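You operate a simulated robot arm through the tools that you are given. There is no shell and no other tool.

You run a simulated two-armed robot. Do the job below in one go: nothing can be reset, and whatever is moved stays where it is left.

## Task
Start the lifter, balance the large window and raise it to 120 cm.
Fine: power on and air open, then reset till the display reads OK; balance needle in the green band before the lift.

The check looks at the end state, three seconds after you hand in, the way a careful person would. Anything else that was tipped, shoved, dropped, spilled or broken makes it a failure.

## Robot
Two 7-joint arms with fingered hands on one trunk that stands fixed in place. Base frame: the origin is at the foot of the trunk, x ahead of it, y to its left, z up. Readings come in mm, rad, newtons and seconds.
The left shoulder is at [40, 147, 1305], the right one opposite. With the tool pointing down near the work surface each hand reaches from about 100 to 540 mm from the base axis, measured 20 degrees to its own side. Payload 4 kg a hand.
Tool frame (each hand has its own): the origin (TCP) lies between the finger pads and is the grasp point; the fingertips stand 26 mm ahead of it; z points along the fingers, y is the line along which they close. The gripper opens to 148 mm; its body begins 73 mm behind the TCP. The gripper is a hand of 3 fingers: y runs from the thumb to the fingers, the wrist lies at [0, 0, -224] in the tool frame, and closing takes about 1.5 s.
Orientation is that of the tool frame in the base frame, as a unit quaternion [w, x, y, z]. With the fingers straight down and closing along the base's y, the tool's x points along the base's -x, its y along +y and its z along -z.

## Interface
- The arms move only by the tool arm_command. It takes "left_motion", "right_motion" or both (then of equal length, played together; a hand with none holds still); each is a list that holds one entry, the list of rows, each a list of 7 numbers: the closure, from 0 (fully open) to 1 (shut), then the shift along the tool's x, y, z in mm, then the turn, a rotation vector about the tool's x, y, z in rad. In form: [[[gripper, dx, dy, dz, rx, ry, rz], ...]]. A call has 1 to 20 rows; each row is the pose to reach, as a shift and turn from the pose commanded when the call began, along the tool's axes at that moment. A row lasts 0.2 s, in which the tool goes at most 50 mm and 0.15 rad; a call with a longer step from one row to the next is refused whole, and so is a gripper value outside its range. A pose out of reach is approached as far as the arm can. The call stops where the force on the tool passes 90 N (or 10 N more than at its start, if that is more) or the arm is blocked; 0.2 s more then pass. The fingers move at their own pace (about 108 mm/s each) and stop on an object; they squeeze with about 31 N. The grip force told is the motor's: it shows also when the fingers shut on nothing. Time passes only in rows, and 0.2 s behind the last, so rows that repeat a pose let the fingers close. The reply holds the time, the measured pose of the TCP, the force on the tool along the base axes, the opening and the grip force, in the units named above and with some noise, with the torque about the TCP (base axes, N m) and any sound that the robot's microphone picked up, and new pictures: "views" is both (left out), scene, wrist or none (wrist: the cameras of the hands that moved).
- Cameras (640 x 400 px; columns grow to the right, rows downward): "scene" is now at [106.2, 50.2, 1546.2]; the picture's right is [0.42, -0.91, 0.00], its down [-0.39, -0.18, -0.90] and it looks along [0.82, 0.38, -0.43] (base axes); focal length 296 px, centre (320, 200). "left" rides on the left gripper at [-68, -39, -90] in its tool frame; the picture's right is [0.50, -0.87, 0.00], its down [0.66, 0.38, -0.65] and it looks along [0.57, 0.33, 0.76] (tool axes); focal length 222 px, centre (320, 200). "right" rides on the right gripper at [68, -39, -90] in its tool frame; the picture's right is [0.50, 0.87, 0.00], its down [-0.66, 0.38, -0.65] and it looks along [-0.57, 0.33, 0.76] (tool axes); focal length 222 px, centre (320, 200). There is no depth. A picture from a camera that has moved, and an enlarged one, comes with that camera's place and axes in the base frame and with its lens. The place of the scene camera against the robot may be out by one fixed shift of up to 18 mm in any direction.
- raise_lower(by): moves the trunk up (or, below 0, down) by that many mm; the arms and the scene camera ride with it, the base frame stays. It gives what a move gives, with no picture.
- hand_shape(shape, hand): the hand has 3 fingers and takes this shape, open, in about a second: jaw (thumb against the fingers, like two jaws); tri (thumb and two fingers); tip (a fingertip pinch); poke (one finger out to press); point (the index stretched); flat (the hand flat); cup (the hand cupped); fist (a fist). The gripper value then closes the fingers along that shape, each until it touches; the sizes above hold for jaw. It gives what a move gives, with no picture.
- head_to(pan, tilt): turns the head with the scene camera to pan (to the left, within 1.501 rad either way) and tilt (down, from -0.506 to 1.204), counted from straight ahead of the robot. It gives what a move gives, and a new picture of the scene camera.
- enlarge(camera, box): a new picture of the part [left, top, right, bottom] of that camera's present view, enlarged. It takes no simulated time.
- job_done(): hands the job in; it is judged then, once.

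Places have to be worked out from the pictures, the camera data and where the tool is seen. Open the grippers and draw the arms clear of the work before you hand the job in, unless the task says otherwise.

The tools are called after ">>>" as name(argument=value, ...) on one line, values as JSON. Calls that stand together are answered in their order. arm_command: Moves the arms, as the interface text tells. Its arguments: {"type":"object","properties":{"left_motion":{"type":"array","items":{"type":"array","items":{"type":"array","items":{"type":"number"}}}},"right_motion":{"type":"array","items":{"type":"array","items":{"type":"array","items":{"type":"number"}}}},"views":{"type":"string","enum":["both","scene","wrist","none"]}},"required":[]} The other tools are called the same way: raise_lower (by) moves the trunk up or down; hand_shape (shape, hand) gives the hand a shape; head_to (pan, tilt) turns the head that bears the scene camera; enlarge (camera, box) takes an enlarged picture of a part of a camera's view; job_done () hands the job in.

At the start:

```text
time: 0.0
left_tool_pos: [310.9, 400.5, 1379.5]
left_tcp_rot: [0.001, -0.001, 1.0, -0.001]
left_force: [0.6, 0.7, 0.0]
left_moment: [0.03, 0.02, 0.01]
left_width: 147.9
left_grasp_force: 0.1
left_shape: jaw
right_tool_pos: [382.7, 1.4, 1417.8]
right_tcp_rot: [-0.001, 0.0, 1.0, 0.0]
right_force: [-1.0, 0.2, 0.3]
right_moment: [-0.01, -0.01, -0.02]
right_width: 147.9
right_grasp_force: 0.1
right_shape: jaw
trunk travel left (down, up): [-475.0, 31.0]
head pan, tilt (commanded): [0.431, 0.449]
```

scene: 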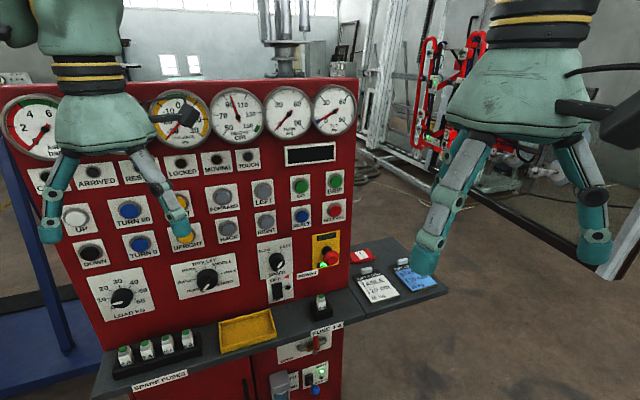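
right: 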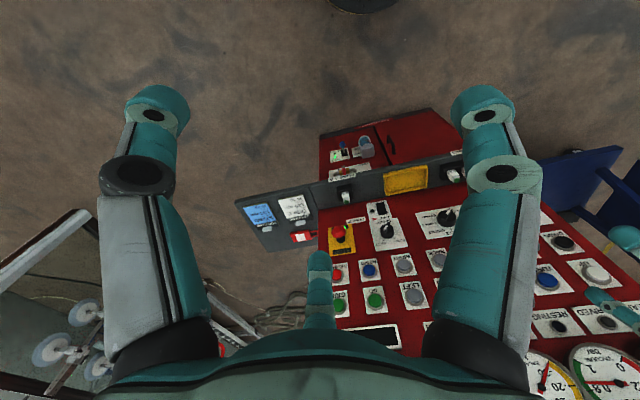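
left: 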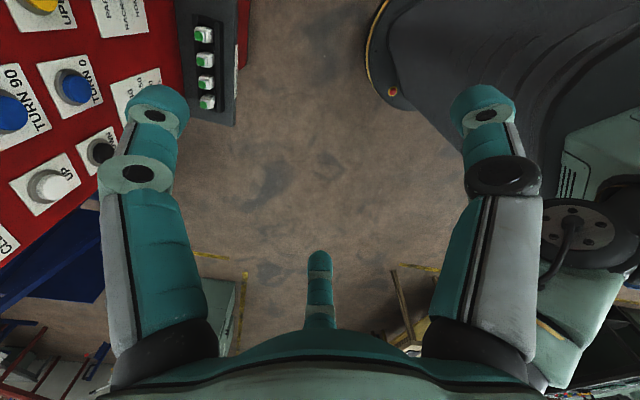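

The scene shows a red control panel with gauges, buttons, selector knobs, an E-stop and fuses below. I'll enlarge the parts of the view to read the labels before touching anything.

>>> enlarge(camera="scene", box=[0, 80, 200, 205])

>>> enlarge(camera="scene", box=[180, 80, 380, 205])

>>> enlarge(camera="scene", box=[160, 180, 360, 305])

>>> enlarge(camera="scene", box=[220, 275, 420, 400])

>>> enlarge(camera="scene", box=[330, 220, 450, 320])

>>> enlarge(camera="scene", box=[60, 240, 260, 365])

```text
3.20 times, centred on (100, 142) of scene
camera zoom: at [106.2, 50.2, 1546.2], right [0.42, -0.91, 0.0], down [-0.39, -0.18, -0.9], along [0.82, 0.38, -0.43], focal length 947 px, centre (1024, 384)
```

zoom: 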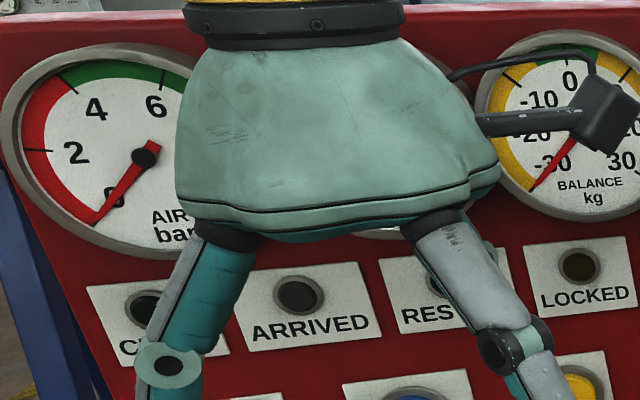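

```text
3.20 times, centred on (280, 142) of scene
camera zoom: at [106.2, 50.2, 1546.2], right [0.42, -0.91, 0.0], down [-0.39, -0.18, -0.9], along [0.82, 0.38, -0.43], focal length 947 px, centre (448, 384)
```

zoom: 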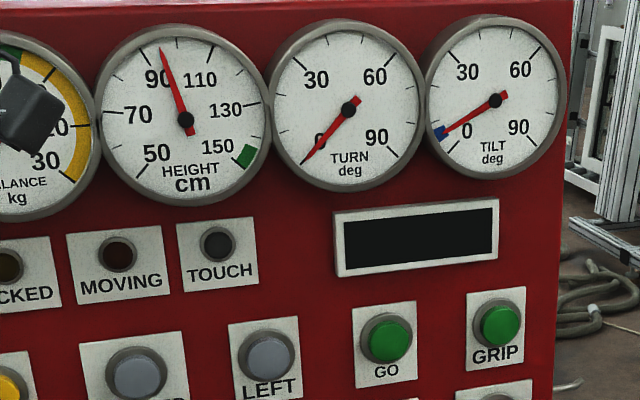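

```text
3.20 times, centred on (260, 242) of scene
camera zoom: at [106.2, 50.2, 1546.2], right [0.42, -0.91, 0.0], down [-0.39, -0.18, -0.9], along [0.82, 0.38, -0.43], focal length 947 px, centre (512, 64)
```

zoom: 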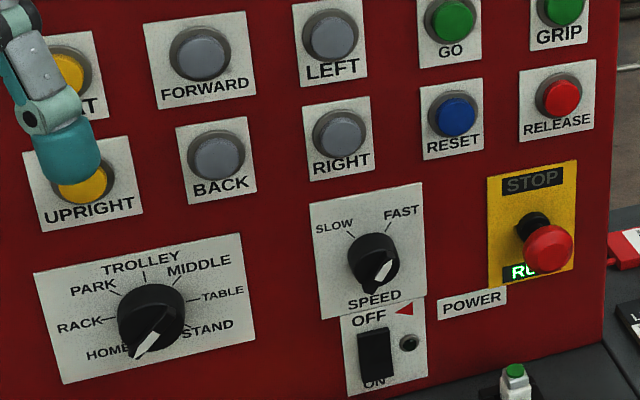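

```text
3.20 times, centred on (320, 338) of scene
camera zoom: at [106.2, 50.2, 1546.2], right [0.42, -0.91, 0.0], down [-0.39, -0.18, -0.9], along [0.82, 0.38, -0.43], focal length 947 px, centre (320, -240)
```

zoom: 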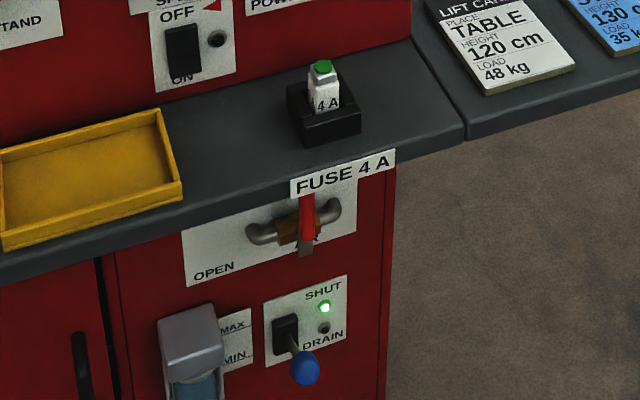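

```text
4.00 times, centred on (390, 270) of scene
camera zoom: at [106.2, 50.2, 1546.2], right [0.42, -0.91, 0.0], down [-0.39, -0.18, -0.9], along [0.82, 0.38, -0.43], focal length 1183 px, centre (40, -80)
```

zoom: 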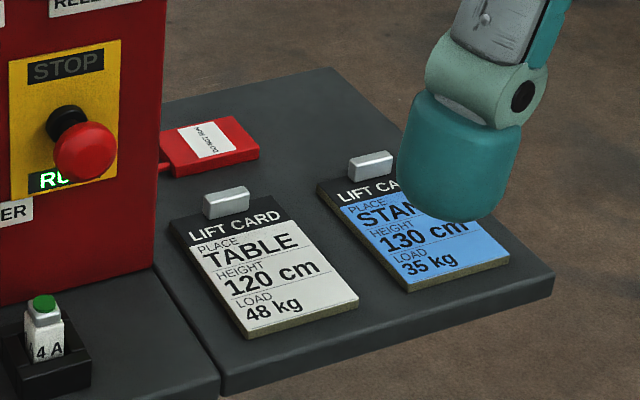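

```text
3.20 times, centred on (160, 302) of scene
camera zoom: at [106.2, 50.2, 1546.2], right [0.42, -0.91, 0.0], down [-0.39, -0.18, -0.9], along [0.82, 0.38, -0.43], focal length 947 px, centre (832, -128)
```

zoom: 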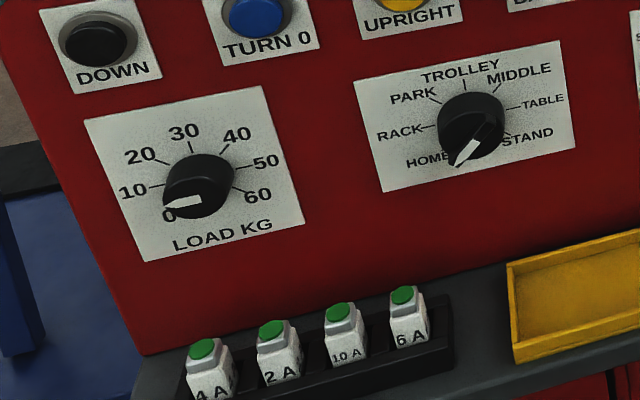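

The panel has: POWER rocker (OFF), fuse 4 A, air valve (red handle), drain, water trap, reset, load kg knob, place knob, speed knob, E-stop (RUN), and lift cards (TABLE 120 cm 48 kg; STAND 130 cm 35 kg). I'll turn the head to look at the lifter and windows.

>>> head_to(pan=-0.2, tilt=0.1)

```text
time: 1.0
left_tool_pos: [310.6, 399.9, 1380.0]
left_tcp_rot: [0.001, -0.001, 1.0, 0.0]
left_force: [0.5, -0.3, 0.5]
left_moment: [-0.02, 0.02, 0.01]
left_width: 148.0
left_grasp_force: 0.1
left_shape: jaw
right_tool_pos: [381.8, 2.0, 1419.7]
right_tcp_rot: [-0.001, 0.0, 1.0, 0.001]
right_force: [0.1, -0.4, 0.5]
right_moment: [-0.01, -0.01, -0.01]
right_width: 147.9
right_grasp_force: 0.0
right_shape: jaw
trunk travel left (down, up): [-475.0, 31.0]
head pan, tilt (commanded): [-0.201, 0.099]
camera scene: at [112.9, -6.5, 1578.6], right [-0.2, -0.98, 0.0], down [-0.1, 0.02, -0.99], along [0.98, -0.2, -0.1], focal length 296 px, centre (320, 200)
```

scene: 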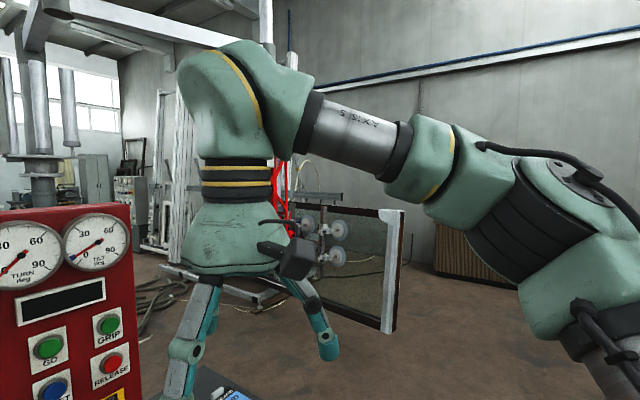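

The right arm hides part of the lifter. I'll look in other directions too.

>>> head_to(pan=0.1, tilt=0.0)

>>> head_to(pan=-0.7, tilt=0.2)

>>> head_to(pan=0.9, tilt=0.1)

>>> head_to(pan=0.43, tilt=0.9)

```text
time: 1.8
left_tool_pos: [310.9, 400.1, 1379.4]
left_tcp_rot: [0.001, -0.001, 1.0, -0.002]
left_force: [0.0, -0.4, 0.4]
left_moment: [-0.01, 0.0, 0.0]
left_width: 147.7
left_grasp_force: 0.0
left_shape: jaw
right_tool_pos: [381.6, 1.9, 1418.5]
right_tcp_rot: [-0.002, 0.0, 1.0, 0.0]
right_force: [-0.4, -0.1, 0.5]
right_moment: [-0.01, 0.0, -0.03]
right_width: 147.6
right_grasp_force: 0.0
right_shape: jaw
trunk travel left (down, up): [-475.0, 31.0]
head pan, tilt (commanded): [0.099, 0.0]
camera scene: at [112.3, 20.7, 1587.7], right [0.1, -1.0, 0.0], down [0.0, 0.0, -1.0], along [1.0, 0.1, 0.0], focal length 296 px, centre (320, 200)
```

scene: 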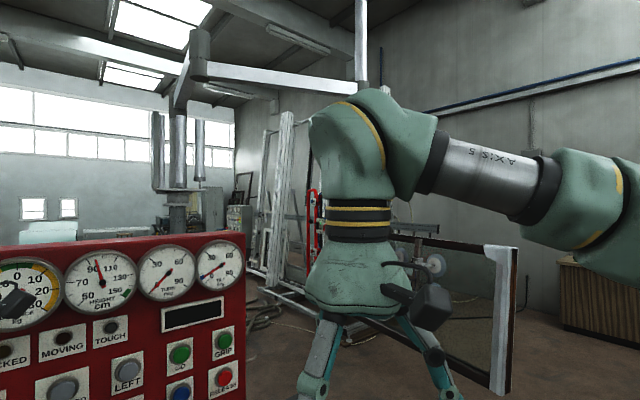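

```text
time: 3.0
left_tool_pos: [309.8, 401.0, 1379.1]
left_tcp_rot: [0.001, 0.0, 1.0, -0.001]
left_force: [-0.1, 0.8, 0.1]
left_moment: [0.01, 0.02, 0.01]
left_width: 148.1
left_grasp_force: 0.1
left_shape: jaw
right_tool_pos: [381.8, 1.3, 1417.5]
right_tcp_rot: [-0.001, -0.001, 1.0, 0.001]
right_force: [-0.7, 0.7, -0.3]
right_moment: [-0.02, -0.02, -0.01]
right_width: 147.9
right_grasp_force: 0.0
right_shape: jaw
trunk travel left (down, up): [-475.0, 31.0]
head pan, tilt (commanded): [-0.7, 0.201]
camera scene: at [94.0, -48.1, 1569.3], right [-0.64, -0.77, 0.0], down [-0.15, 0.13, -0.98], along [0.75, -0.63, -0.2], focal length 296 px, centre (320, 200)
```

scene: 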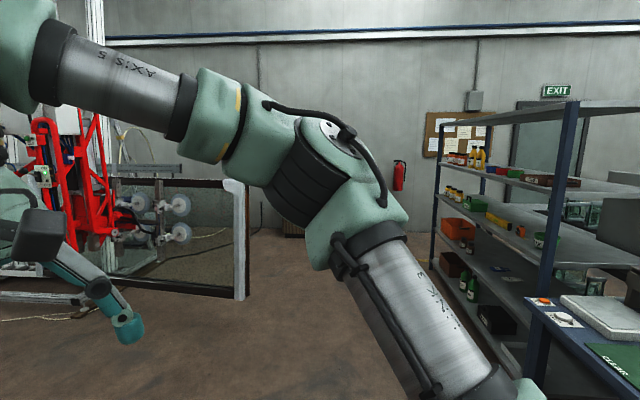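

```text
time: 4.6
left_tool_pos: [310.4, 400.0, 1378.2]
left_tcp_rot: [0.0, 0.0, 1.0, -0.001]
left_force: [0.3, -0.5, 0.1]
left_moment: [0.01, -0.01, 0.02]
left_width: 147.8
left_grasp_force: 0.1
left_shape: jaw
right_tool_pos: [382.2, 0.7, 1418.5]
right_tcp_rot: [0.0, 0.001, 1.0, 0.001]
right_force: [1.0, 0.8, 0.0]
right_moment: [0.0, 0.01, -0.02]
right_width: 147.8
right_grasp_force: 0.0
right_shape: jaw
trunk travel left (down, up): [-475.0, 31.0]
head pan, tilt (commanded): [0.901, 0.099]
camera scene: at [79.9, 83.8, 1578.7], right [0.78, -0.62, 0.0], down [-0.06, -0.08, -0.99], along [0.62, 0.78, -0.1], focal length 296 px, centre (320, 200)
```

scene: 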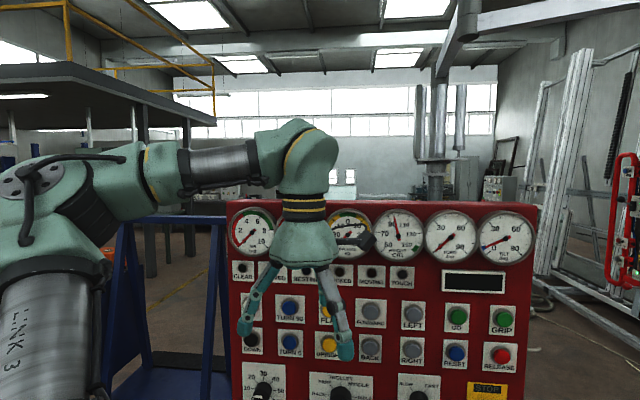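

```text
time: 5.8
left_tool_pos: [311.3, 400.0, 1378.7]
left_tcp_rot: [0.001, -0.001, 1.0, -0.001]
left_force: [0.3, -0.5, 0.1]
left_moment: [-0.01, 0.02, 0.0]
left_width: 147.9
left_grasp_force: 0.1
left_shape: jaw
right_tool_pos: [381.7, 2.0, 1418.0]
right_tcp_rot: [-0.001, 0.0, 1.0, 0.001]
right_force: [0.3, -0.2, 0.0]
right_moment: [-0.01, 0.0, -0.01]
right_width: 147.9
right_grasp_force: 0.0
right_shape: jaw
trunk travel left (down, up): [-475.0, 31.0]
head pan, tilt (commanded): [0.429, 0.901]
camera scene: at [91.3, 43.3, 1507.8], right [0.42, -0.91, 0.0], down [-0.71, -0.33, -0.62], along [0.57, 0.26, -0.78], focal length 296 px, centre (320, 200)
```

scene: 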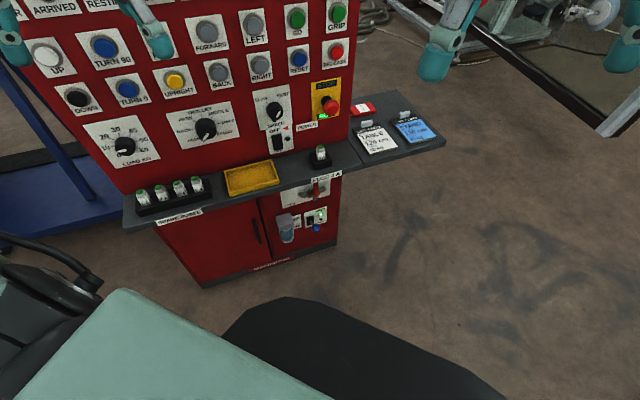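

The lifter (red frame with suction cups) holds a framed window on the right. I'll draw both arms back and sideways, away from the panel, so I can see everything.

>>> arm_command(left_motion=[[[0, 12, 8, 0, 0, 0, 0], [0, 24, 16, 0, 0, 0, 0], [0, 36, 24, 0, 0, 0, 0], [0, 48, 32, 0, 0, 0, 0], [0, 60, 40, 0, 0, 0, 0], [0, 72, 48, 0, 0, 0, 0], [0, 84, 56, 0, 0, 0, 0], [0, 96, 64, 0, 0, 0, 0]]], right_motion=[[[0, 12, -45, 0, 0, 0, 0], [0, 24, -90, 0, 0, 0, 0], [0, 36, -135, 0, 0, 0, 0], [0, 48, -180, 0, 0, 0, 0], [0, 60, -225, 0, 0, 0, 0], [0, 72, -270, 0, 0, 0, 0], [0, 84, -315, 0, 0, 0, 0], [0, 96, -360, 0, 0, 0, 0]]], views="both")

>>> head_to(pan=0.0, tilt=0.1)

>>> head_to(pan=0.6, tilt=0.5)

```text
time: 7.5
left_tool_pos: [211.7, 462.3, 1380.1]
left_tcp_rot: [0.003, 0.0, 1.0, 0.0]
left_force: [-0.6, 0.2, -0.2]
left_moment: [0.0, -0.02, 0.01]
left_width: 147.8
left_grasp_force: 0.0
left_shape: jaw
right_tool_pos: [283.6, -361.0, 1418.1]
right_tcp_rot: [0.0, 0.001, 1.0, 0.002]
right_force: [-0.6, -0.4, -0.1]
right_moment: [0.01, -0.01, 0.0]
right_width: 148.0
right_grasp_force: 0.1
right_shape: jaw
trunk travel left (down, up): [-475.0, 31.0]
head pan, tilt (commanded): [0.429, 0.901]
camera scene: at [88.4, 41.1, 1507.9], right [0.42, -0.91, 0.0], down [-0.71, -0.33, -0.62], along [0.57, 0.26, -0.78], focal length 296 px, centre (320, 200)
camera right: at [215.2, -402.2, 1508.0], right [-0.5, 0.87, 0.0], down [0.66, 0.38, 0.66], along [0.57, 0.33, -0.76], focal length 222 px, centre (320, 200)
camera left: at [278.9, 422.7, 1470.0], right [-0.5, -0.87, 0.0], down [-0.66, 0.38, 0.65], along [-0.56, 0.33, -0.76], focal length 222 px, centre (320, 200)
```

scene: 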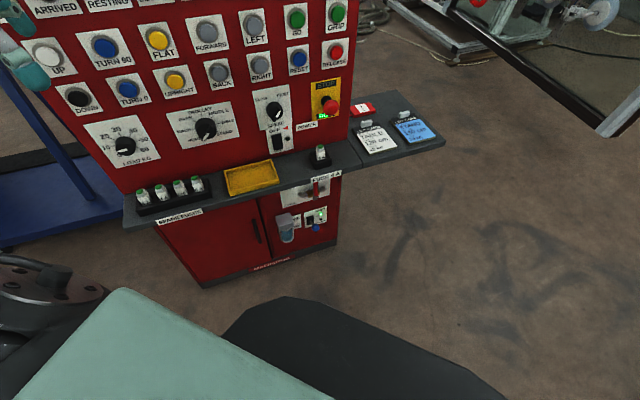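
right: 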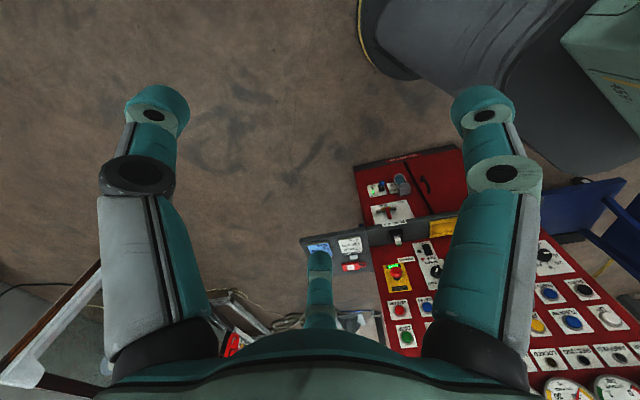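
left: 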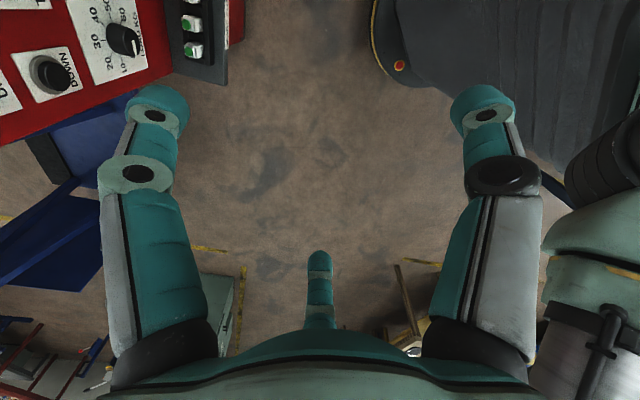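

```text
time: 8.7
left_tool_pos: [214.7, 463.4, 1379.8]
left_tcp_rot: [0.002, -0.001, 1.0, -0.001]
left_force: [-0.2, -0.4, -0.1]
left_moment: [-0.01, 0.0, 0.03]
left_width: 147.8
left_grasp_force: 0.0
left_shape: jaw
right_tool_pos: [285.7, -357.5, 1418.6]
right_tcp_rot: [-0.001, 0.0, 1.0, 0.001]
right_force: [0.2, -0.8, -0.6]
right_moment: [0.04, -0.03, 0.0]
right_width: 148.1
right_grasp_force: 0.1
right_shape: jaw
trunk travel left (down, up): [-475.0, 31.0]
head pan, tilt (commanded): [0.0, 0.099]
camera scene: at [114.5, 11.6, 1578.6], right [0.0, -1.0, 0.0], down [-0.1, 0.0, -0.99], along [0.99, 0.0, -0.1], focal length 296 px, centre (320, 200)
```

scene: 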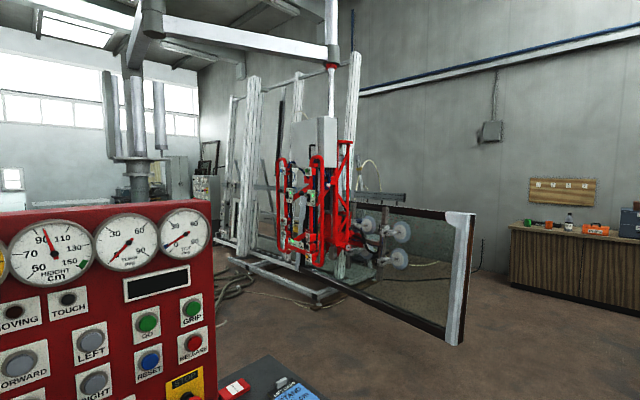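

```text
time: 9.7
left_tool_pos: [214.4, 464.8, 1379.0]
left_tcp_rot: [0.001, -0.001, 1.0, -0.002]
left_force: [-0.3, 0.3, -0.1]
left_moment: [0.0, -0.01, 0.03]
left_width: 147.6
left_grasp_force: 0.0
left_shape: jaw
right_tool_pos: [285.0, -357.4, 1418.7]
right_tcp_rot: [-0.001, 0.0, 1.0, 0.001]
right_force: [0.0, -0.5, 0.5]
right_moment: [0.02, 0.01, -0.06]
right_width: 148.0
right_grasp_force: 0.0
right_shape: jaw
trunk travel left (down, up): [-475.0, 31.0]
head pan, tilt (commanded): [0.6, 0.499]
camera scene: at [97.8, 62.9, 1541.6], right [0.56, -0.83, 0.0], down [-0.39, -0.27, -0.88], along [0.72, 0.5, -0.48], focal length 296 px, centre (320, 200)
```

scene: 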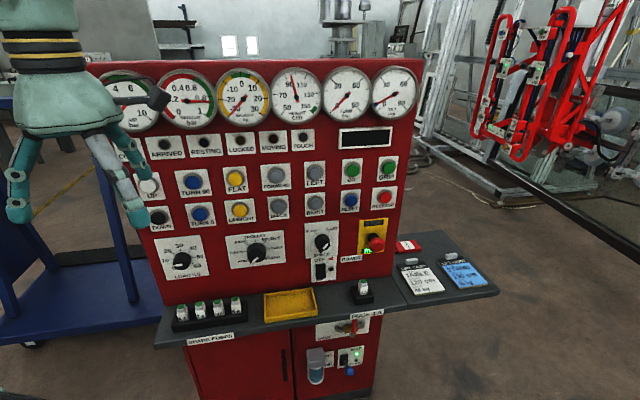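

The left arm still covers the left end of the panel slightly. I'll zoom on the gauges, lamps and the lifter.

>>> enlarge(camera="scene", box=[80, 50, 280, 175])

>>> enlarge(camera="scene", box=[250, 50, 450, 175])

>>> enlarge(camera="scene", box=[120, 150, 320, 275])

>>> enlarge(camera="scene", box=[280, 300, 400, 400])

>>> enlarge(camera="scene", box=[380, 220, 500, 320])

>>> enlarge(camera="scene", box=[440, 0, 640, 125])

```text
3.20 times, centred on (180, 112) of scene
camera zoom: at [97.8, 62.9, 1541.6], right [0.56, -0.83, 0.0], down [-0.39, -0.27, -0.88], along [0.72, 0.5, -0.48], focal length 947 px, centre (768, 480)
```

zoom: 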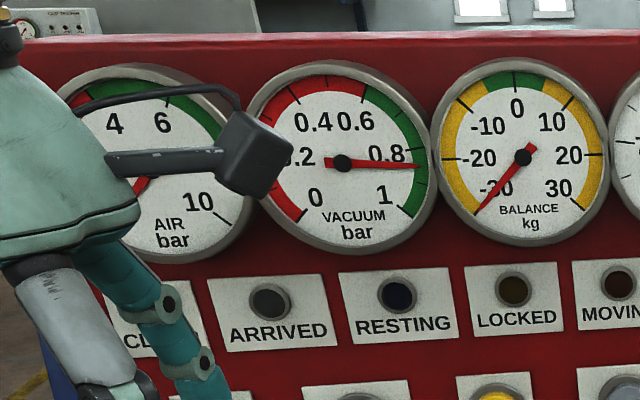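

```text
3.20 times, centred on (350, 112) of scene
camera zoom: at [97.8, 62.9, 1541.6], right [0.56, -0.83, 0.0], down [-0.39, -0.27, -0.88], along [0.72, 0.5, -0.48], focal length 947 px, centre (224, 480)
```

zoom: 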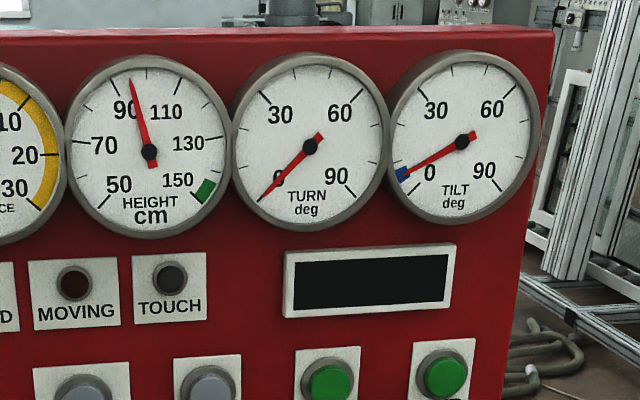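

```text
3.20 times, centred on (220, 212) of scene
camera zoom: at [97.8, 62.9, 1541.6], right [0.56, -0.83, 0.0], down [-0.39, -0.27, -0.88], along [0.72, 0.5, -0.48], focal length 947 px, centre (640, 160)
```

zoom: 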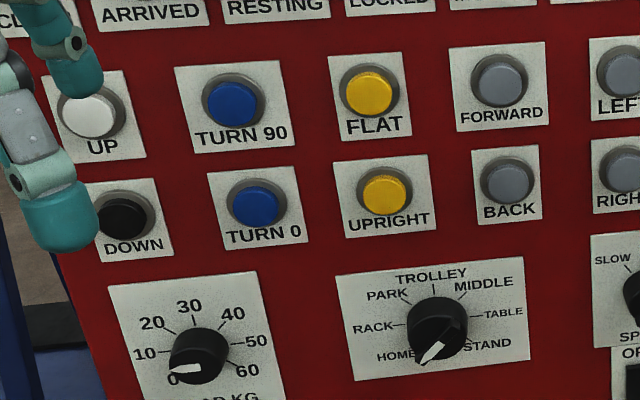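

```text
4.00 times, centred on (340, 350) of scene
camera zoom: at [97.8, 62.9, 1541.6], right [0.56, -0.83, 0.0], down [-0.39, -0.27, -0.88], along [0.72, 0.5, -0.48], focal length 1183 px, centre (240, -400)
```

zoom: 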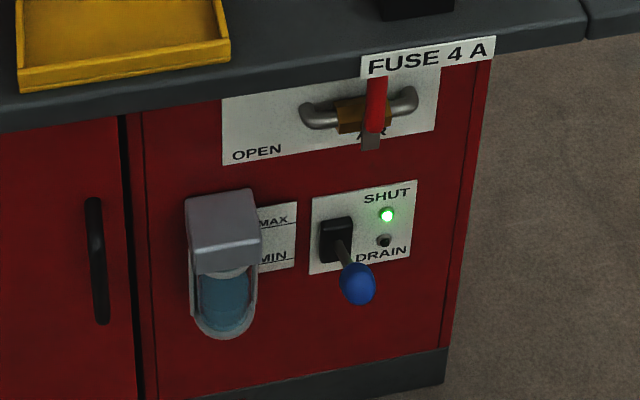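

```text
4.00 times, centred on (440, 270) of scene
camera zoom: at [97.8, 62.9, 1541.6], right [0.56, -0.83, 0.0], down [-0.39, -0.27, -0.88], along [0.72, 0.5, -0.48], focal length 1183 px, centre (-160, -80)
```

zoom: 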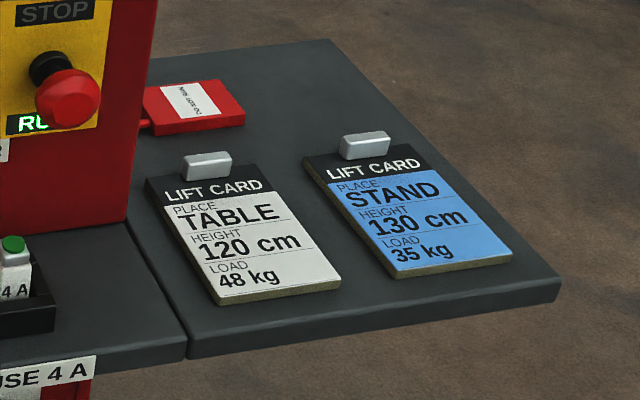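

```text
3.20 times, centred on (540, 62) of scene
camera zoom: at [97.8, 62.9, 1541.6], right [0.56, -0.83, 0.0], down [-0.39, -0.27, -0.88], along [0.72, 0.5, -0.48], focal length 947 px, centre (-384, 640)
```

zoom: 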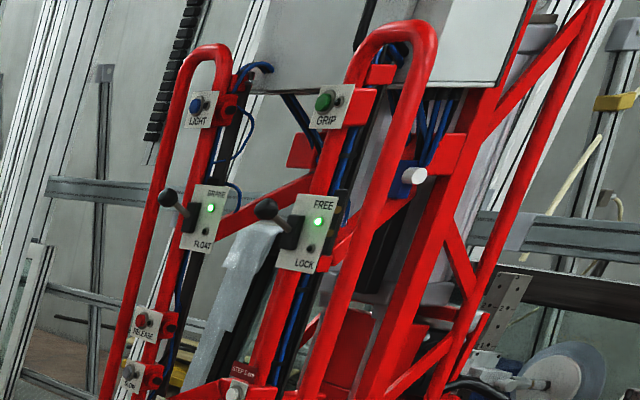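

Zooming closer on the red tag, power switch, fuse and the window.

>>> enlarge(camera="scene", box=[380, 225, 440, 265])

>>> enlarge(camera="scene", box=[295, 215, 395, 305])

>>> enlarge(camera="scene", box=[160, 280, 280, 355])

>>> head_to(pan=-0.05, tilt=0.2)

>>> enlarge(camera="scene", box=[220, 60, 380, 160])

>>> enlarge(camera="scene", box=[220, 120, 460, 300])

```text
10.00 times, centred on (410, 245) of scene
camera zoom: at [97.8, 62.9, 1541.6], right [0.56, -0.83, 0.0], down [-0.39, -0.27, -0.88], along [0.72, 0.5, -0.48], focal length 2958 px, centre (-580, -250)
```

zoom: 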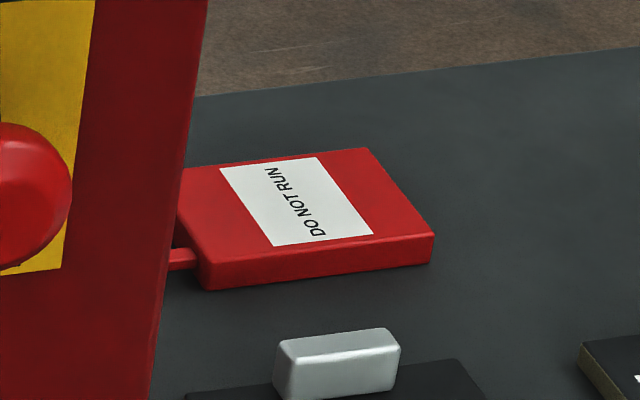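

```text
4.44 times, centred on (345, 260) of scene
camera zoom: at [97.8, 62.9, 1541.6], right [0.56, -0.83, 0.0], down [-0.39, -0.27, -0.88], along [0.72, 0.5, -0.48], focal length 1315 px, centre (209, -67)
```

zoom: 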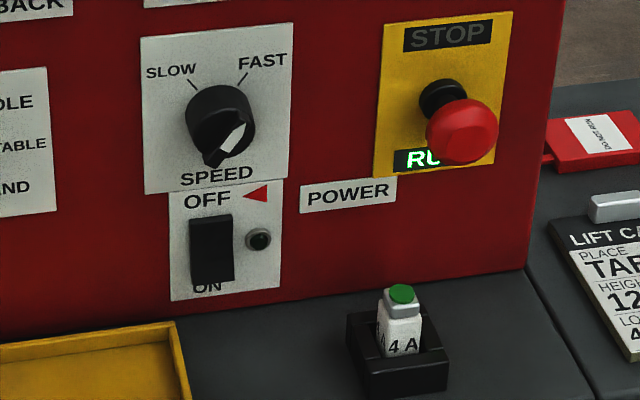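

```text
5.33 times, centred on (220, 318) of scene
camera zoom: at [97.8, 62.9, 1541.6], right [0.56, -0.83, 0.0], down [-0.39, -0.27, -0.88], along [0.72, 0.5, -0.48], focal length 1578 px, centre (853, -427)
```

zoom: 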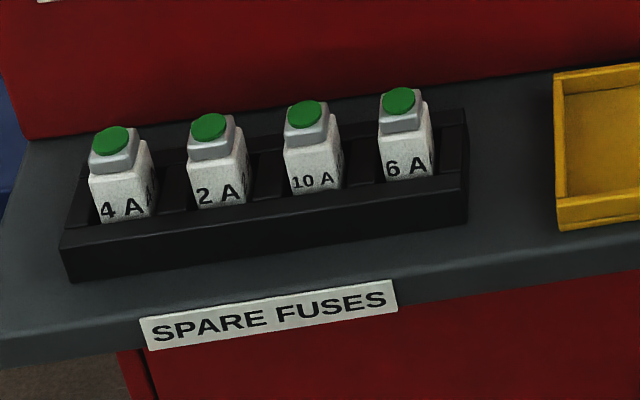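

```text
time: 10.7
left_tool_pos: [214.9, 463.3, 1379.3]
left_tcp_rot: [0.001, -0.002, 1.0, -0.001]
left_force: [0.1, -0.5, -0.1]
left_moment: [0.02, -0.01, 0.0]
left_width: 147.8
left_grasp_force: 0.1
left_shape: jaw
right_tool_pos: [285.3, -358.7, 1419.3]
right_tcp_rot: [-0.001, 0.0, 1.0, 0.0]
right_force: [0.9, 0.0, 0.3]
right_moment: [0.01, -0.02, 0.03]
right_width: 147.9
right_grasp_force: 0.1
right_shape: jaw
trunk travel left (down, up): [-475.0, 31.0]
head pan, tilt (commanded): [-0.051, 0.201]
camera scene: at [115.5, 7.0, 1569.3], right [-0.05, -1.0, 0.0], down [-0.2, 0.01, -0.98], along [0.98, -0.05, -0.2], focal length 296 px, centre (320, 200)
```

scene: 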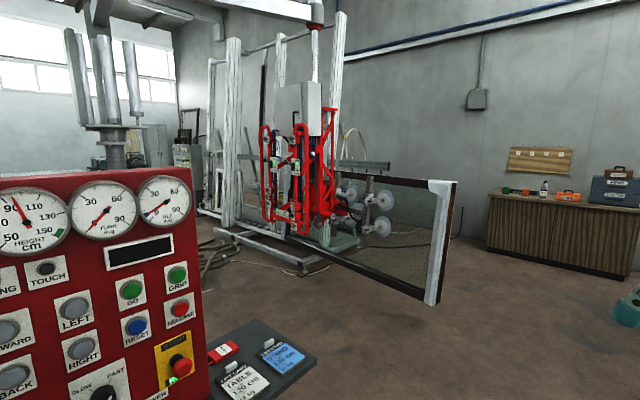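

```text
4.00 times, centred on (300, 110) of scene
camera zoom: at [115.5, 7.0, 1569.3], right [-0.05, -1.0, 0.0], down [-0.2, 0.01, -0.98], along [0.98, -0.05, -0.2], focal length 1183 px, centre (400, 560)
```

zoom: 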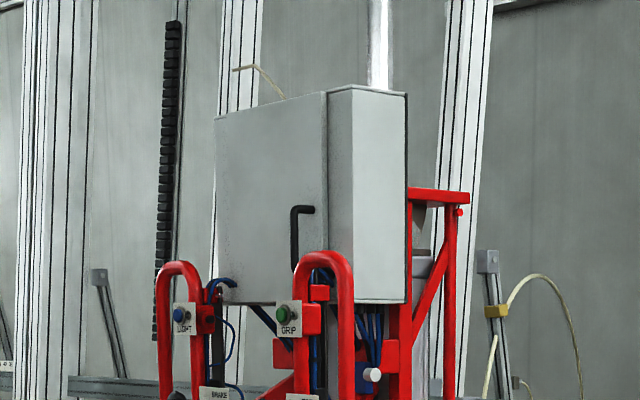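

```text
2.22 times, centred on (340, 210) of scene
camera zoom: at [115.5, 7.0, 1569.3], right [-0.05, -1.0, 0.0], down [-0.2, 0.01, -0.98], along [0.98, -0.05, -0.2], focal length 657 px, centre (276, 178)
```

zoom: 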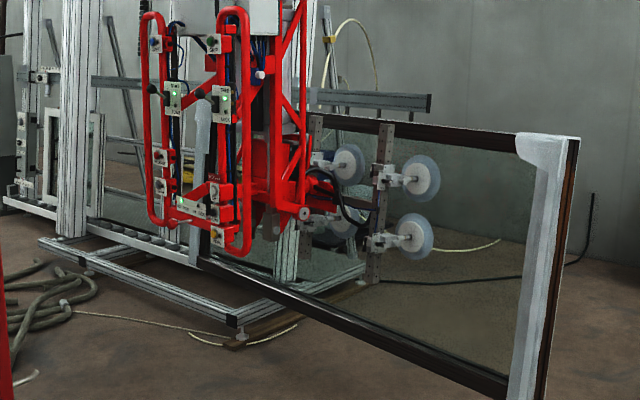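

The right wrist pictures from two positions let me triangulate: the E-stop is near (808, 322, 985), RESET near (773, 407, 1127), UP near (393, 706, 1238), and the air valve near (766, 348, 630). So the panel faces the robot at about 0.8–0.9 m, at a yaw of about 0.82 rad. I'll put the left hand in the poke shape and swing it round to point at the panel, still well short of it, to see it from close by.

>>> hand_shape(hand="left", shape="poke")

>>> arm_command(left_motion=[[[0, -16, -3, 14, -0.05, -0.113, -0.05], [0, -32, -6, 28, -0.099, -0.227, -0.099], [0, -48, -10, 42, -0.149, -0.34, -0.149], [0, -64, -13, 55, -0.198, -0.453, -0.198], [0, -80, -16, 69, -0.248, -0.567, -0.248], [0, -96, -19, 83, -0.297, -0.68, -0.297], [0, -112, -23, 97, -0.347, -0.793, -0.347], [0, -128, -26, 111, -0.396, -0.906, -0.396], [0, -144, -29, 125, -0.446, -1.02, -0.446], [0, -160, -32, 138, -0.495, -1.133, -0.495], [0, -176, -36, 152, -0.545, -1.246, -0.545], [0, -192, -39, 166, -0.594, -1.36, -0.594], [0, -208, -42, 180, -0.644, -1.473, -0.644]]], views="wrist")

>>> head_to(pan=0.7, tilt=0.55)

```text
time: 11.6
left_tool_pos: [214.6, 463.7, 1380.1]
left_tcp_rot: [0.001, -0.001, 1.0, -0.001]
left_force: [-0.9, -0.6, 0.5]
left_moment: [-0.02, 0.05, 0.02]
left_width: 0.0
left_grasp_force: 0.0
left_shape: poke
right_tool_pos: [285.1, -359.1, 1417.7]
right_tcp_rot: [-0.001, -0.001, 1.0, 0.002]
right_force: [0.3, -0.3, -0.7]
right_moment: [-0.03, -0.03, 0.02]
right_width: 148.0
right_grasp_force: 0.0
right_shape: jaw
trunk travel left (down, up): [-475.0, 31.0]
head pan, tilt (commanded): [-0.051, 0.201]
```

```text
time: 14.4
left_tool_pos: [429.4, 412.3, 1389.5]
left_tcp_rot: [0.591, -0.303, 0.7, 0.262]
left_force: [0.2, 0.3, 0.1]
left_moment: [0.03, 0.0, 0.03]
left_width: 0.2
left_grasp_force: 0.0
left_shape: poke
left hand out of reach, approached as far as the arm can: row 6, 7, 8, 9, 10, 11, 12, 13
right_tool_pos: [284.6, -360.6, 1418.8]
right_tcp_rot: [-0.001, 0.0, 1.0, 0.001]
right_force: [0.2, -0.7, -0.9]
right_moment: [0.03, -0.05, 0.0]
right_width: 148.0
right_grasp_force: 0.0
right_shape: jaw
trunk travel left (down, up): [-475.0, 31.0]
head pan, tilt (commanded): [-0.051, 0.201]
camera left: at [404.8, 327.2, 1470.1], right [0.58, -0.65, -0.5], down [-0.79, -0.29, -0.54], along [0.2, 0.71, -0.68], focal length 222 px, centre (320, 200)
```

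left: 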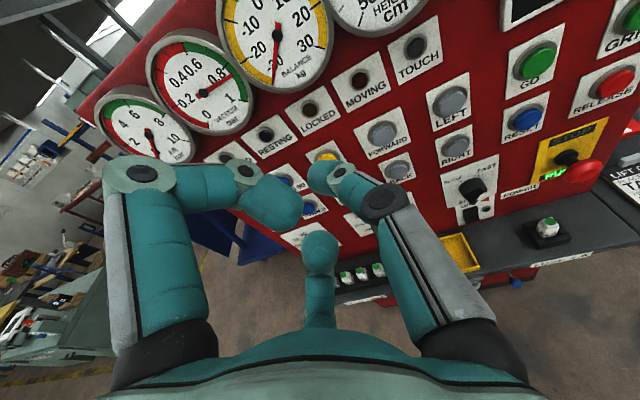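

```text
time: 15.5
left_tool_pos: [428.7, 414.2, 1389.0]
left_tcp_rot: [0.59, -0.303, 0.701, 0.262]
left_force: [-0.4, 0.2, -0.2]
left_moment: [0.01, 0.0, 0.0]
left_width: 0.0
left_grasp_force: 0.0
left_shape: poke
right_tool_pos: [284.9, -358.8, 1417.9]
right_tcp_rot: [0.0, 0.0, 1.0, 0.001]
right_force: [0.2, 0.2, -0.4]
right_moment: [0.01, 0.04, -0.01]
right_width: 147.6
right_grasp_force: 0.1
right_shape: jaw
trunk travel left (down, up): [-475.0, 31.0]
head pan, tilt (commanded): [0.7, 0.55]
camera scene: at [91.1, 69.9, 1537.1], right [0.64, -0.77, 0.0], down [-0.4, -0.34, -0.85], along [0.65, 0.55, -0.52], focal length 296 px, centre (320, 200)
```

scene: 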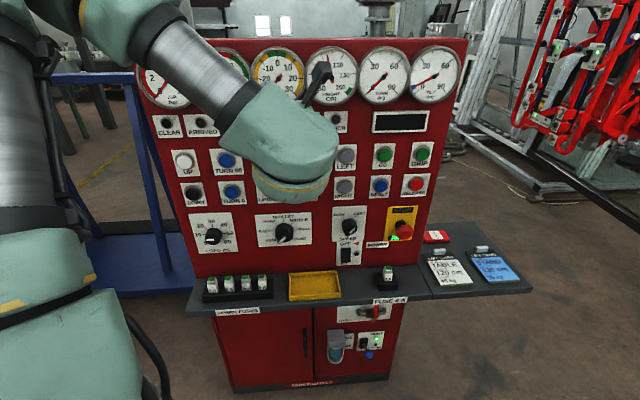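

The hand stopped short: a horizontal tool so near the shoulder is out of reach. I'll test stepping forward along the tool axis, where the arm is more extended, and see where the reading lands.

>>> arm_command(left_motion=[[[0, 0, 0, 15, 0, 0, 0], [0, 0, 0, 30, 0, 0, 0], [0, 0, 0, 45, 0, 0, 0], [0, 0, 0, 60, 0, 0, 0], [0, 0, 0, 75, 0, 0, 0], [0, 0, 0, 80, 0, 0, 0], [0, 0, 0, 80, 0, 0, 0]]], views="both")

```text
time: 17.1
left_tool_pos: [485.2, 469.5, 1384.0]
left_tcp_rot: [0.586, -0.306, 0.703, 0.262]
left_force: [-0.5, 0.0, 0.3]
left_moment: [-0.03, 0.0, 0.0]
left_width: 0.0
left_grasp_force: 0.0
left_shape: poke
left hand out of reach, approached as far as the arm can: row 3, 4, 5, 6, 7
right_tool_pos: [285.4, -359.8, 1416.8]
right_tcp_rot: [-0.001, 0.0, 1.0, 0.001]
right_force: [-0.1, 0.5, 0.1]
right_moment: [-0.01, -0.03, 0.01]
right_width: 147.9
right_grasp_force: 0.1
right_shape: jaw
trunk travel left (down, up): [-475.0, 31.0]
head pan, tilt (commanded): [0.7, 0.55]
camera scene: at [91.2, 69.2, 1537.0], right [0.64, -0.76, 0.0], down [-0.4, -0.34, -0.85], along [0.65, 0.55, -0.52], focal length 296 px, centre (320, 200)
camera left: at [462.4, 385.5, 1465.3], right [0.57, -0.65, -0.5], down [-0.8, -0.3, -0.53], along [0.19, 0.7, -0.69], focal length 222 px, centre (320, 200)
```

scene: 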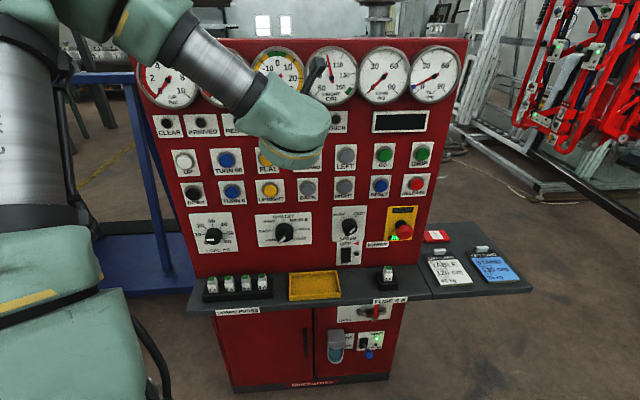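
left: 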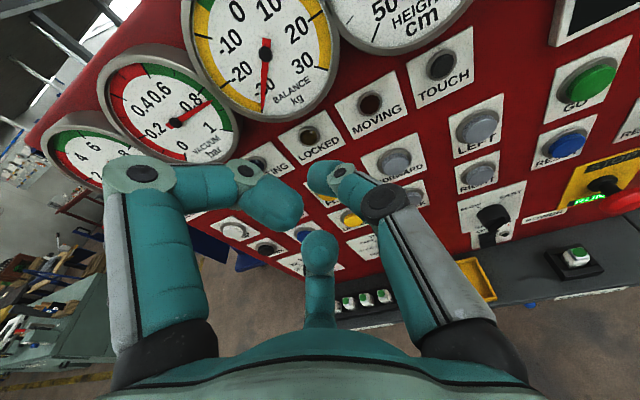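

The step was measured from the actual pose, good. Farther to the right and lower the arm is less folded, so I'll move the left hand to about (600, 330, 1100), still ~130 mm off the panel, with the tool levelled.

>>> arm_command(left_motion=[[[0, 28, -18, 2.5, 0, -0.018, 0], [0, 56, -36, 5, 0, -0.036, 0], [0, 85, -55, 7.5, 0, -0.053, 0], [0, 113, -73, 10, 0, -0.071, 0], [0, 141, -91, 12.5, 0, -0.089, 0], [0, 169, -109, 15, 0, -0.106, 0], [0, 198, -127, 17.5, 0, -0.124, 0], [0, 226, -145, 20, 0, -0.142, 0], [0, 254, -164, 22.5, 0, -0.16, 0], [0, 282, -182, 25, 0, -0.177, 0]]], views="both")

```text
time: 19.3
left_tool_pos: [641.4, 475.9, 1239.3]
left_tcp_rot: [0.543, -0.331, 0.729, 0.252]
left_force: [-0.4, -0.3, 0.3]
left_moment: [0.02, 0.0, 0.02]
left_width: 0.1
left_grasp_force: 0.1
left_shape: poke
left hand out of reach, approached as far as the arm can: row 1, 2, 3, 4, 5, 6, 7, 8, 9, 10
right_tool_pos: [288.4, -358.6, 1419.4]
right_tcp_rot: [-0.001, 0.0, 1.0, 0.0]
right_force: [0.3, -0.2, -0.7]
right_moment: [-0.02, 0.04, 0.0]
right_width: 147.9
right_grasp_force: 0.0
right_shape: jaw
trunk travel left (down, up): [-475.0, 31.0]
head pan, tilt (commanded): [0.7, 0.55]
camera scene: at [94.3, 70.7, 1536.8], right [0.64, -0.76, 0.0], down [-0.4, -0.34, -0.85], along [0.65, 0.55, -0.52], focal length 296 px, centre (320, 200)
camera left: at [627.8, 399.2, 1328.9], right [0.56, -0.67, -0.49], down [-0.82, -0.36, -0.44], along [0.12, 0.65, -0.75], focal length 222 px, centre (320, 200)
```

scene: 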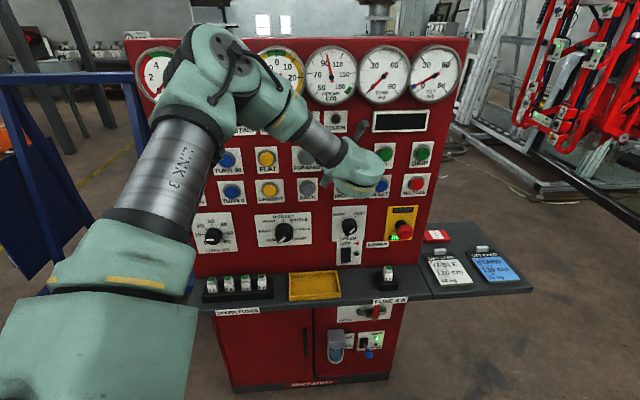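
left: 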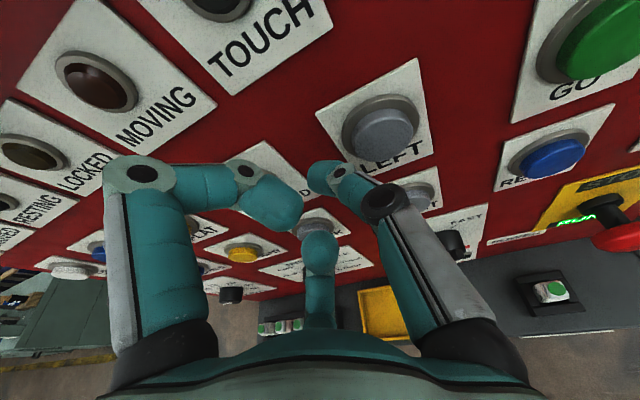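

The hand drifted right up to the panel (near the LEFT button) because the arm was limited, so the left arm is unsuited to this region. I'll back it straight off the panel and return it.

>>> arm_command(left_motion=[[[0, 0, 0, -20, 0, 0, 0], [0, 0, 0, -40, 0, 0, 0], [0, -5, 5, -60, 0, 0, 0], [0, -25, 25, -80, 0, 0.02, 0], [0, -45, 45, -97, 0, 0.04, 0], [0, -65, 65, -113, 0, 0.06, 0], [0, -85, 90, -128, 0, 0.08, 0], [0, -108, 115, -143, 0, 0.1, 0]]], views="scene")

```text
time: 21.1
left_tool_pos: [478.8, 469.0, 1388.3]
left_tcp_rot: [0.507, -0.344, 0.754, 0.236]
left_force: [-0.3, 0.7, 1.0]
left_moment: [-0.03, 0.02, -0.02]
left_width: 0.0
left_grasp_force: 0.0
left_shape: poke
left hand out of reach, approached as far as the arm can: row 2, 3
right_tool_pos: [282.6, -358.9, 1418.5]
right_tcp_rot: [0.0, -0.001, 1.0, 0.0]
right_force: [0.0, 0.6, -0.4]
right_moment: [0.0, -0.02, -0.01]
right_width: 147.7
right_grasp_force: 0.0
right_shape: jaw
trunk travel left (down, up): [-475.0, 31.0]
head pan, tilt (commanded): [0.7, 0.55]
camera scene: at [88.8, 69.6, 1537.2], right [0.64, -0.77, 0.0], down [-0.4, -0.34, -0.85], along [0.65, 0.55, -0.52], focal length 296 px, centre (320, 200)
```

scene: 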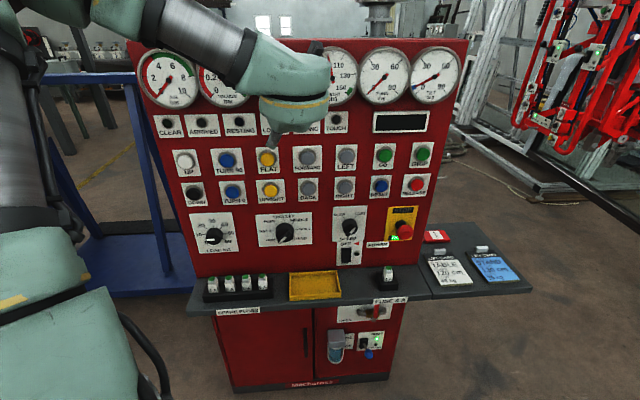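

That pose was fully reachable. I'll take the left arm back to its earlier parking pose (pointing down at about (230, 465, 1380)) so the right arm can work on the right half of the panel.

>>> arm_command(left_motion=[[[0, 6.4, 16.9, -13.6, 0.047, 0.1, 0.068], [0, 12.8, 33.8, -27.2, 0.094, 0.201, 0.136], [0, 19.2, 50.7, -40.8, 0.14, 0.302, 0.205], [0, 25.6, 67.6, -54.4, 0.187, 0.402, 0.273], [0, 32, 84.5, -68, 0.234, 0.503, 0.341], [0, 38.3, 101.5, -81.6, 0.281, 0.604, 0.41], [0, 44.7, 118.4, -95.2, 0.328, 0.704, 0.478], [0, 51.1, 135.3, -108.8, 0.375, 0.805, 0.546], [0, 57.5, 152.2, -122.4, 0.421, 0.905, 0.614], [0, 63.9, 169.1, -136, 0.468, 1.006, 0.682], [0, 70.3, 186, -149.6, 0.515, 1.106, 0.751]]], views="scene")

>>> hand_shape(hand="right", shape="poke")

```text
time: 23.5
left_tool_pos: [232.5, 464.5, 1380.4]
left_tcp_rot: [-0.002, 0.002, 1.0, -0.001]
left_force: [0.4, -0.6, 0.2]
left_moment: [0.0, 0.0, 0.0]
left_width: 0.2
left_grasp_force: 0.0
left_shape: poke
right_tool_pos: [285.6, -358.2, 1418.5]
right_tcp_rot: [-0.001, 0.0, 1.0, 0.001]
right_force: [-0.2, -0.4, 0.2]
right_moment: [-0.02, 0.0, -0.05]
right_width: 147.7
right_grasp_force: 0.1
right_shape: jaw
trunk travel left (down, up): [-475.0, 31.0]
head pan, tilt (commanded): [0.7, 0.55]
camera scene: at [91.1, 69.5, 1537.0], right [0.64, -0.76, 0.0], down [-0.4, -0.34, -0.85], along [0.65, 0.55, -0.52], focal length 296 px, centre (320, 200)
```

scene: 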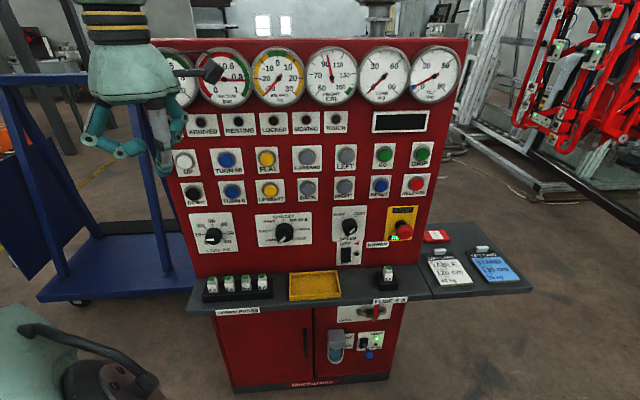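

```text
time: 24.4
left_tool_pos: [233.8, 465.3, 1379.5]
left_tcp_rot: [0.0, 0.001, 1.0, 0.0]
left_force: [-0.3, -0.6, 0.2]
left_moment: [0.04, 0.03, -0.03]
left_width: 0.1
left_grasp_force: 0.0
left_shape: poke
right_tool_pos: [285.3, -359.1, 1418.3]
right_tcp_rot: [-0.002, 0.0, 1.0, 0.001]
right_force: [0.6, -0.7, 0.8]
right_moment: [0.03, 0.0, -0.01]
right_width: 0.0
right_grasp_force: 0.0
right_shape: poke
trunk travel left (down, up): [-475.0, 31.0]
head pan, tilt (commanded): [0.7, 0.55]
```

The left hand is parked. Now I'll bring the right hand (poke shape) round to face the panel at about (560, 200, 1150), well over 200 mm short of it.

>>> arm_command(right_motion=[[[0, -15.3, 31.1, 14.9, -0.036, -0.082, -0.036], [0, -30.6, 62.1, 29.8, -0.072, -0.164, -0.072], [0, -45.8, 93.2, 44.7, -0.107, -0.245, -0.107], [0, -61.1, 124.2, 59.6, -0.143, -0.327, -0.143], [0, -76.4, 155.3, 74.4, -0.179, -0.409, -0.179], [0, -91.7, 186.3, 89.3, -0.215, -0.491, -0.215], [0, -106.9, 217.4, 104.2, -0.25, -0.573, -0.25], [0, -122.2, 248.4, 119.1, -0.286, -0.655, -0.286], [0, -137.5, 279.5, 134, -0.322, -0.736, -0.322], [0, -152.8, 310.6, 148.9, -0.358, -0.818, -0.358], [0, -168.1, 341.6, 163.8, -0.394, -0.9, -0.394], [0, -183.3, 372.7, 178.7, -0.429, -0.982, -0.429], [0, -198.6, 403.7, 193.6, -0.465, -1.064, -0.465], [0, -213.9, 434.8, 208.4, -0.501, -1.146, -0.501], [0, -229.2, 465.8, 223.3, -0.537, -1.227, -0.537], [0, -244.4, 496.9, 238.2, -0.572, -1.309, -0.572], [0, -259.7, 527.9, 253.1, -0.608, -1.391, -0.608], [0, -275, 559, 268, -0.644, -1.473, -0.644]]], views="both")

```text
time: 28.4
left_tool_pos: [235.4, 460.3, 1381.1]
left_tcp_rot: [-0.002, 0.001, 1.0, 0.002]
left_force: [0.4, -0.4, 0.2]
left_moment: [0.08, 0.04, 0.03]
left_width: 0.1
left_grasp_force: 0.1
left_shape: poke
right_tool_pos: [542.3, 247.8, 1374.2]
right_tcp_rot: [0.693, -0.317, 0.531, 0.37]
right_force: [0.7, -0.8, -0.3]
right_moment: [0.01, 0.0, 0.08]
right_width: 0.0
right_grasp_force: 0.1
right_shape: poke
right hand out of reach, approached as far as the arm can: row 12, 13, 14, 15, 16, 17, 18
trunk travel left (down, up): [-475.0, 31.0]
head pan, tilt (commanded): [0.7, 0.55]
stopped in row 18 (right hand): the arm was blocked; the commanded pose is now the measured one
camera scene: at [93.7, 63.9, 1537.1], right [0.64, -0.77, 0.0], down [-0.4, -0.33, -0.85], along [0.65, 0.55, -0.52], focal length 296 px, centre (320, 200)
camera right: at [541.6, 163.6, 1288.5], right [-0.66, 0.54, -0.52], down [-0.76, -0.46, 0.47], along [0.01, 0.7, 0.71], focal length 222 px, centre (320, 200)
```

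scene: 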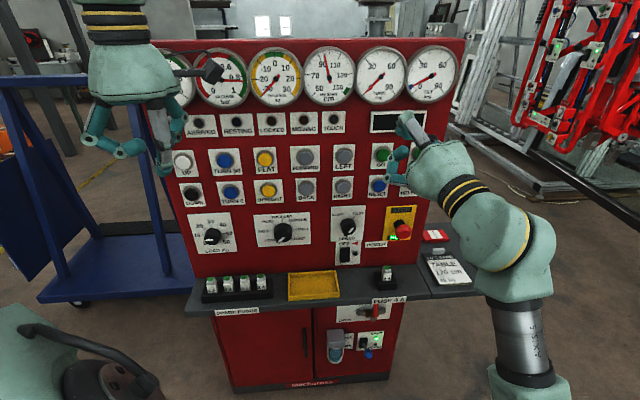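
right: 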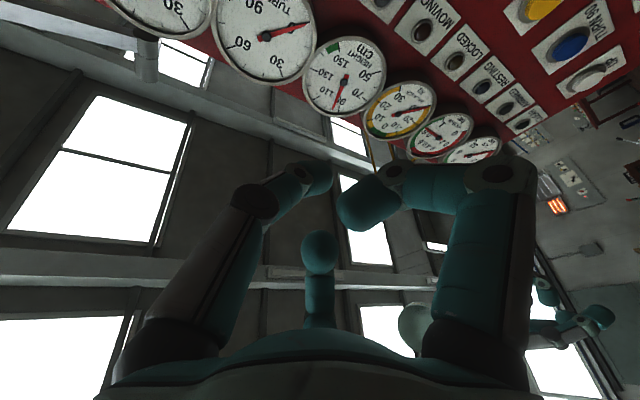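

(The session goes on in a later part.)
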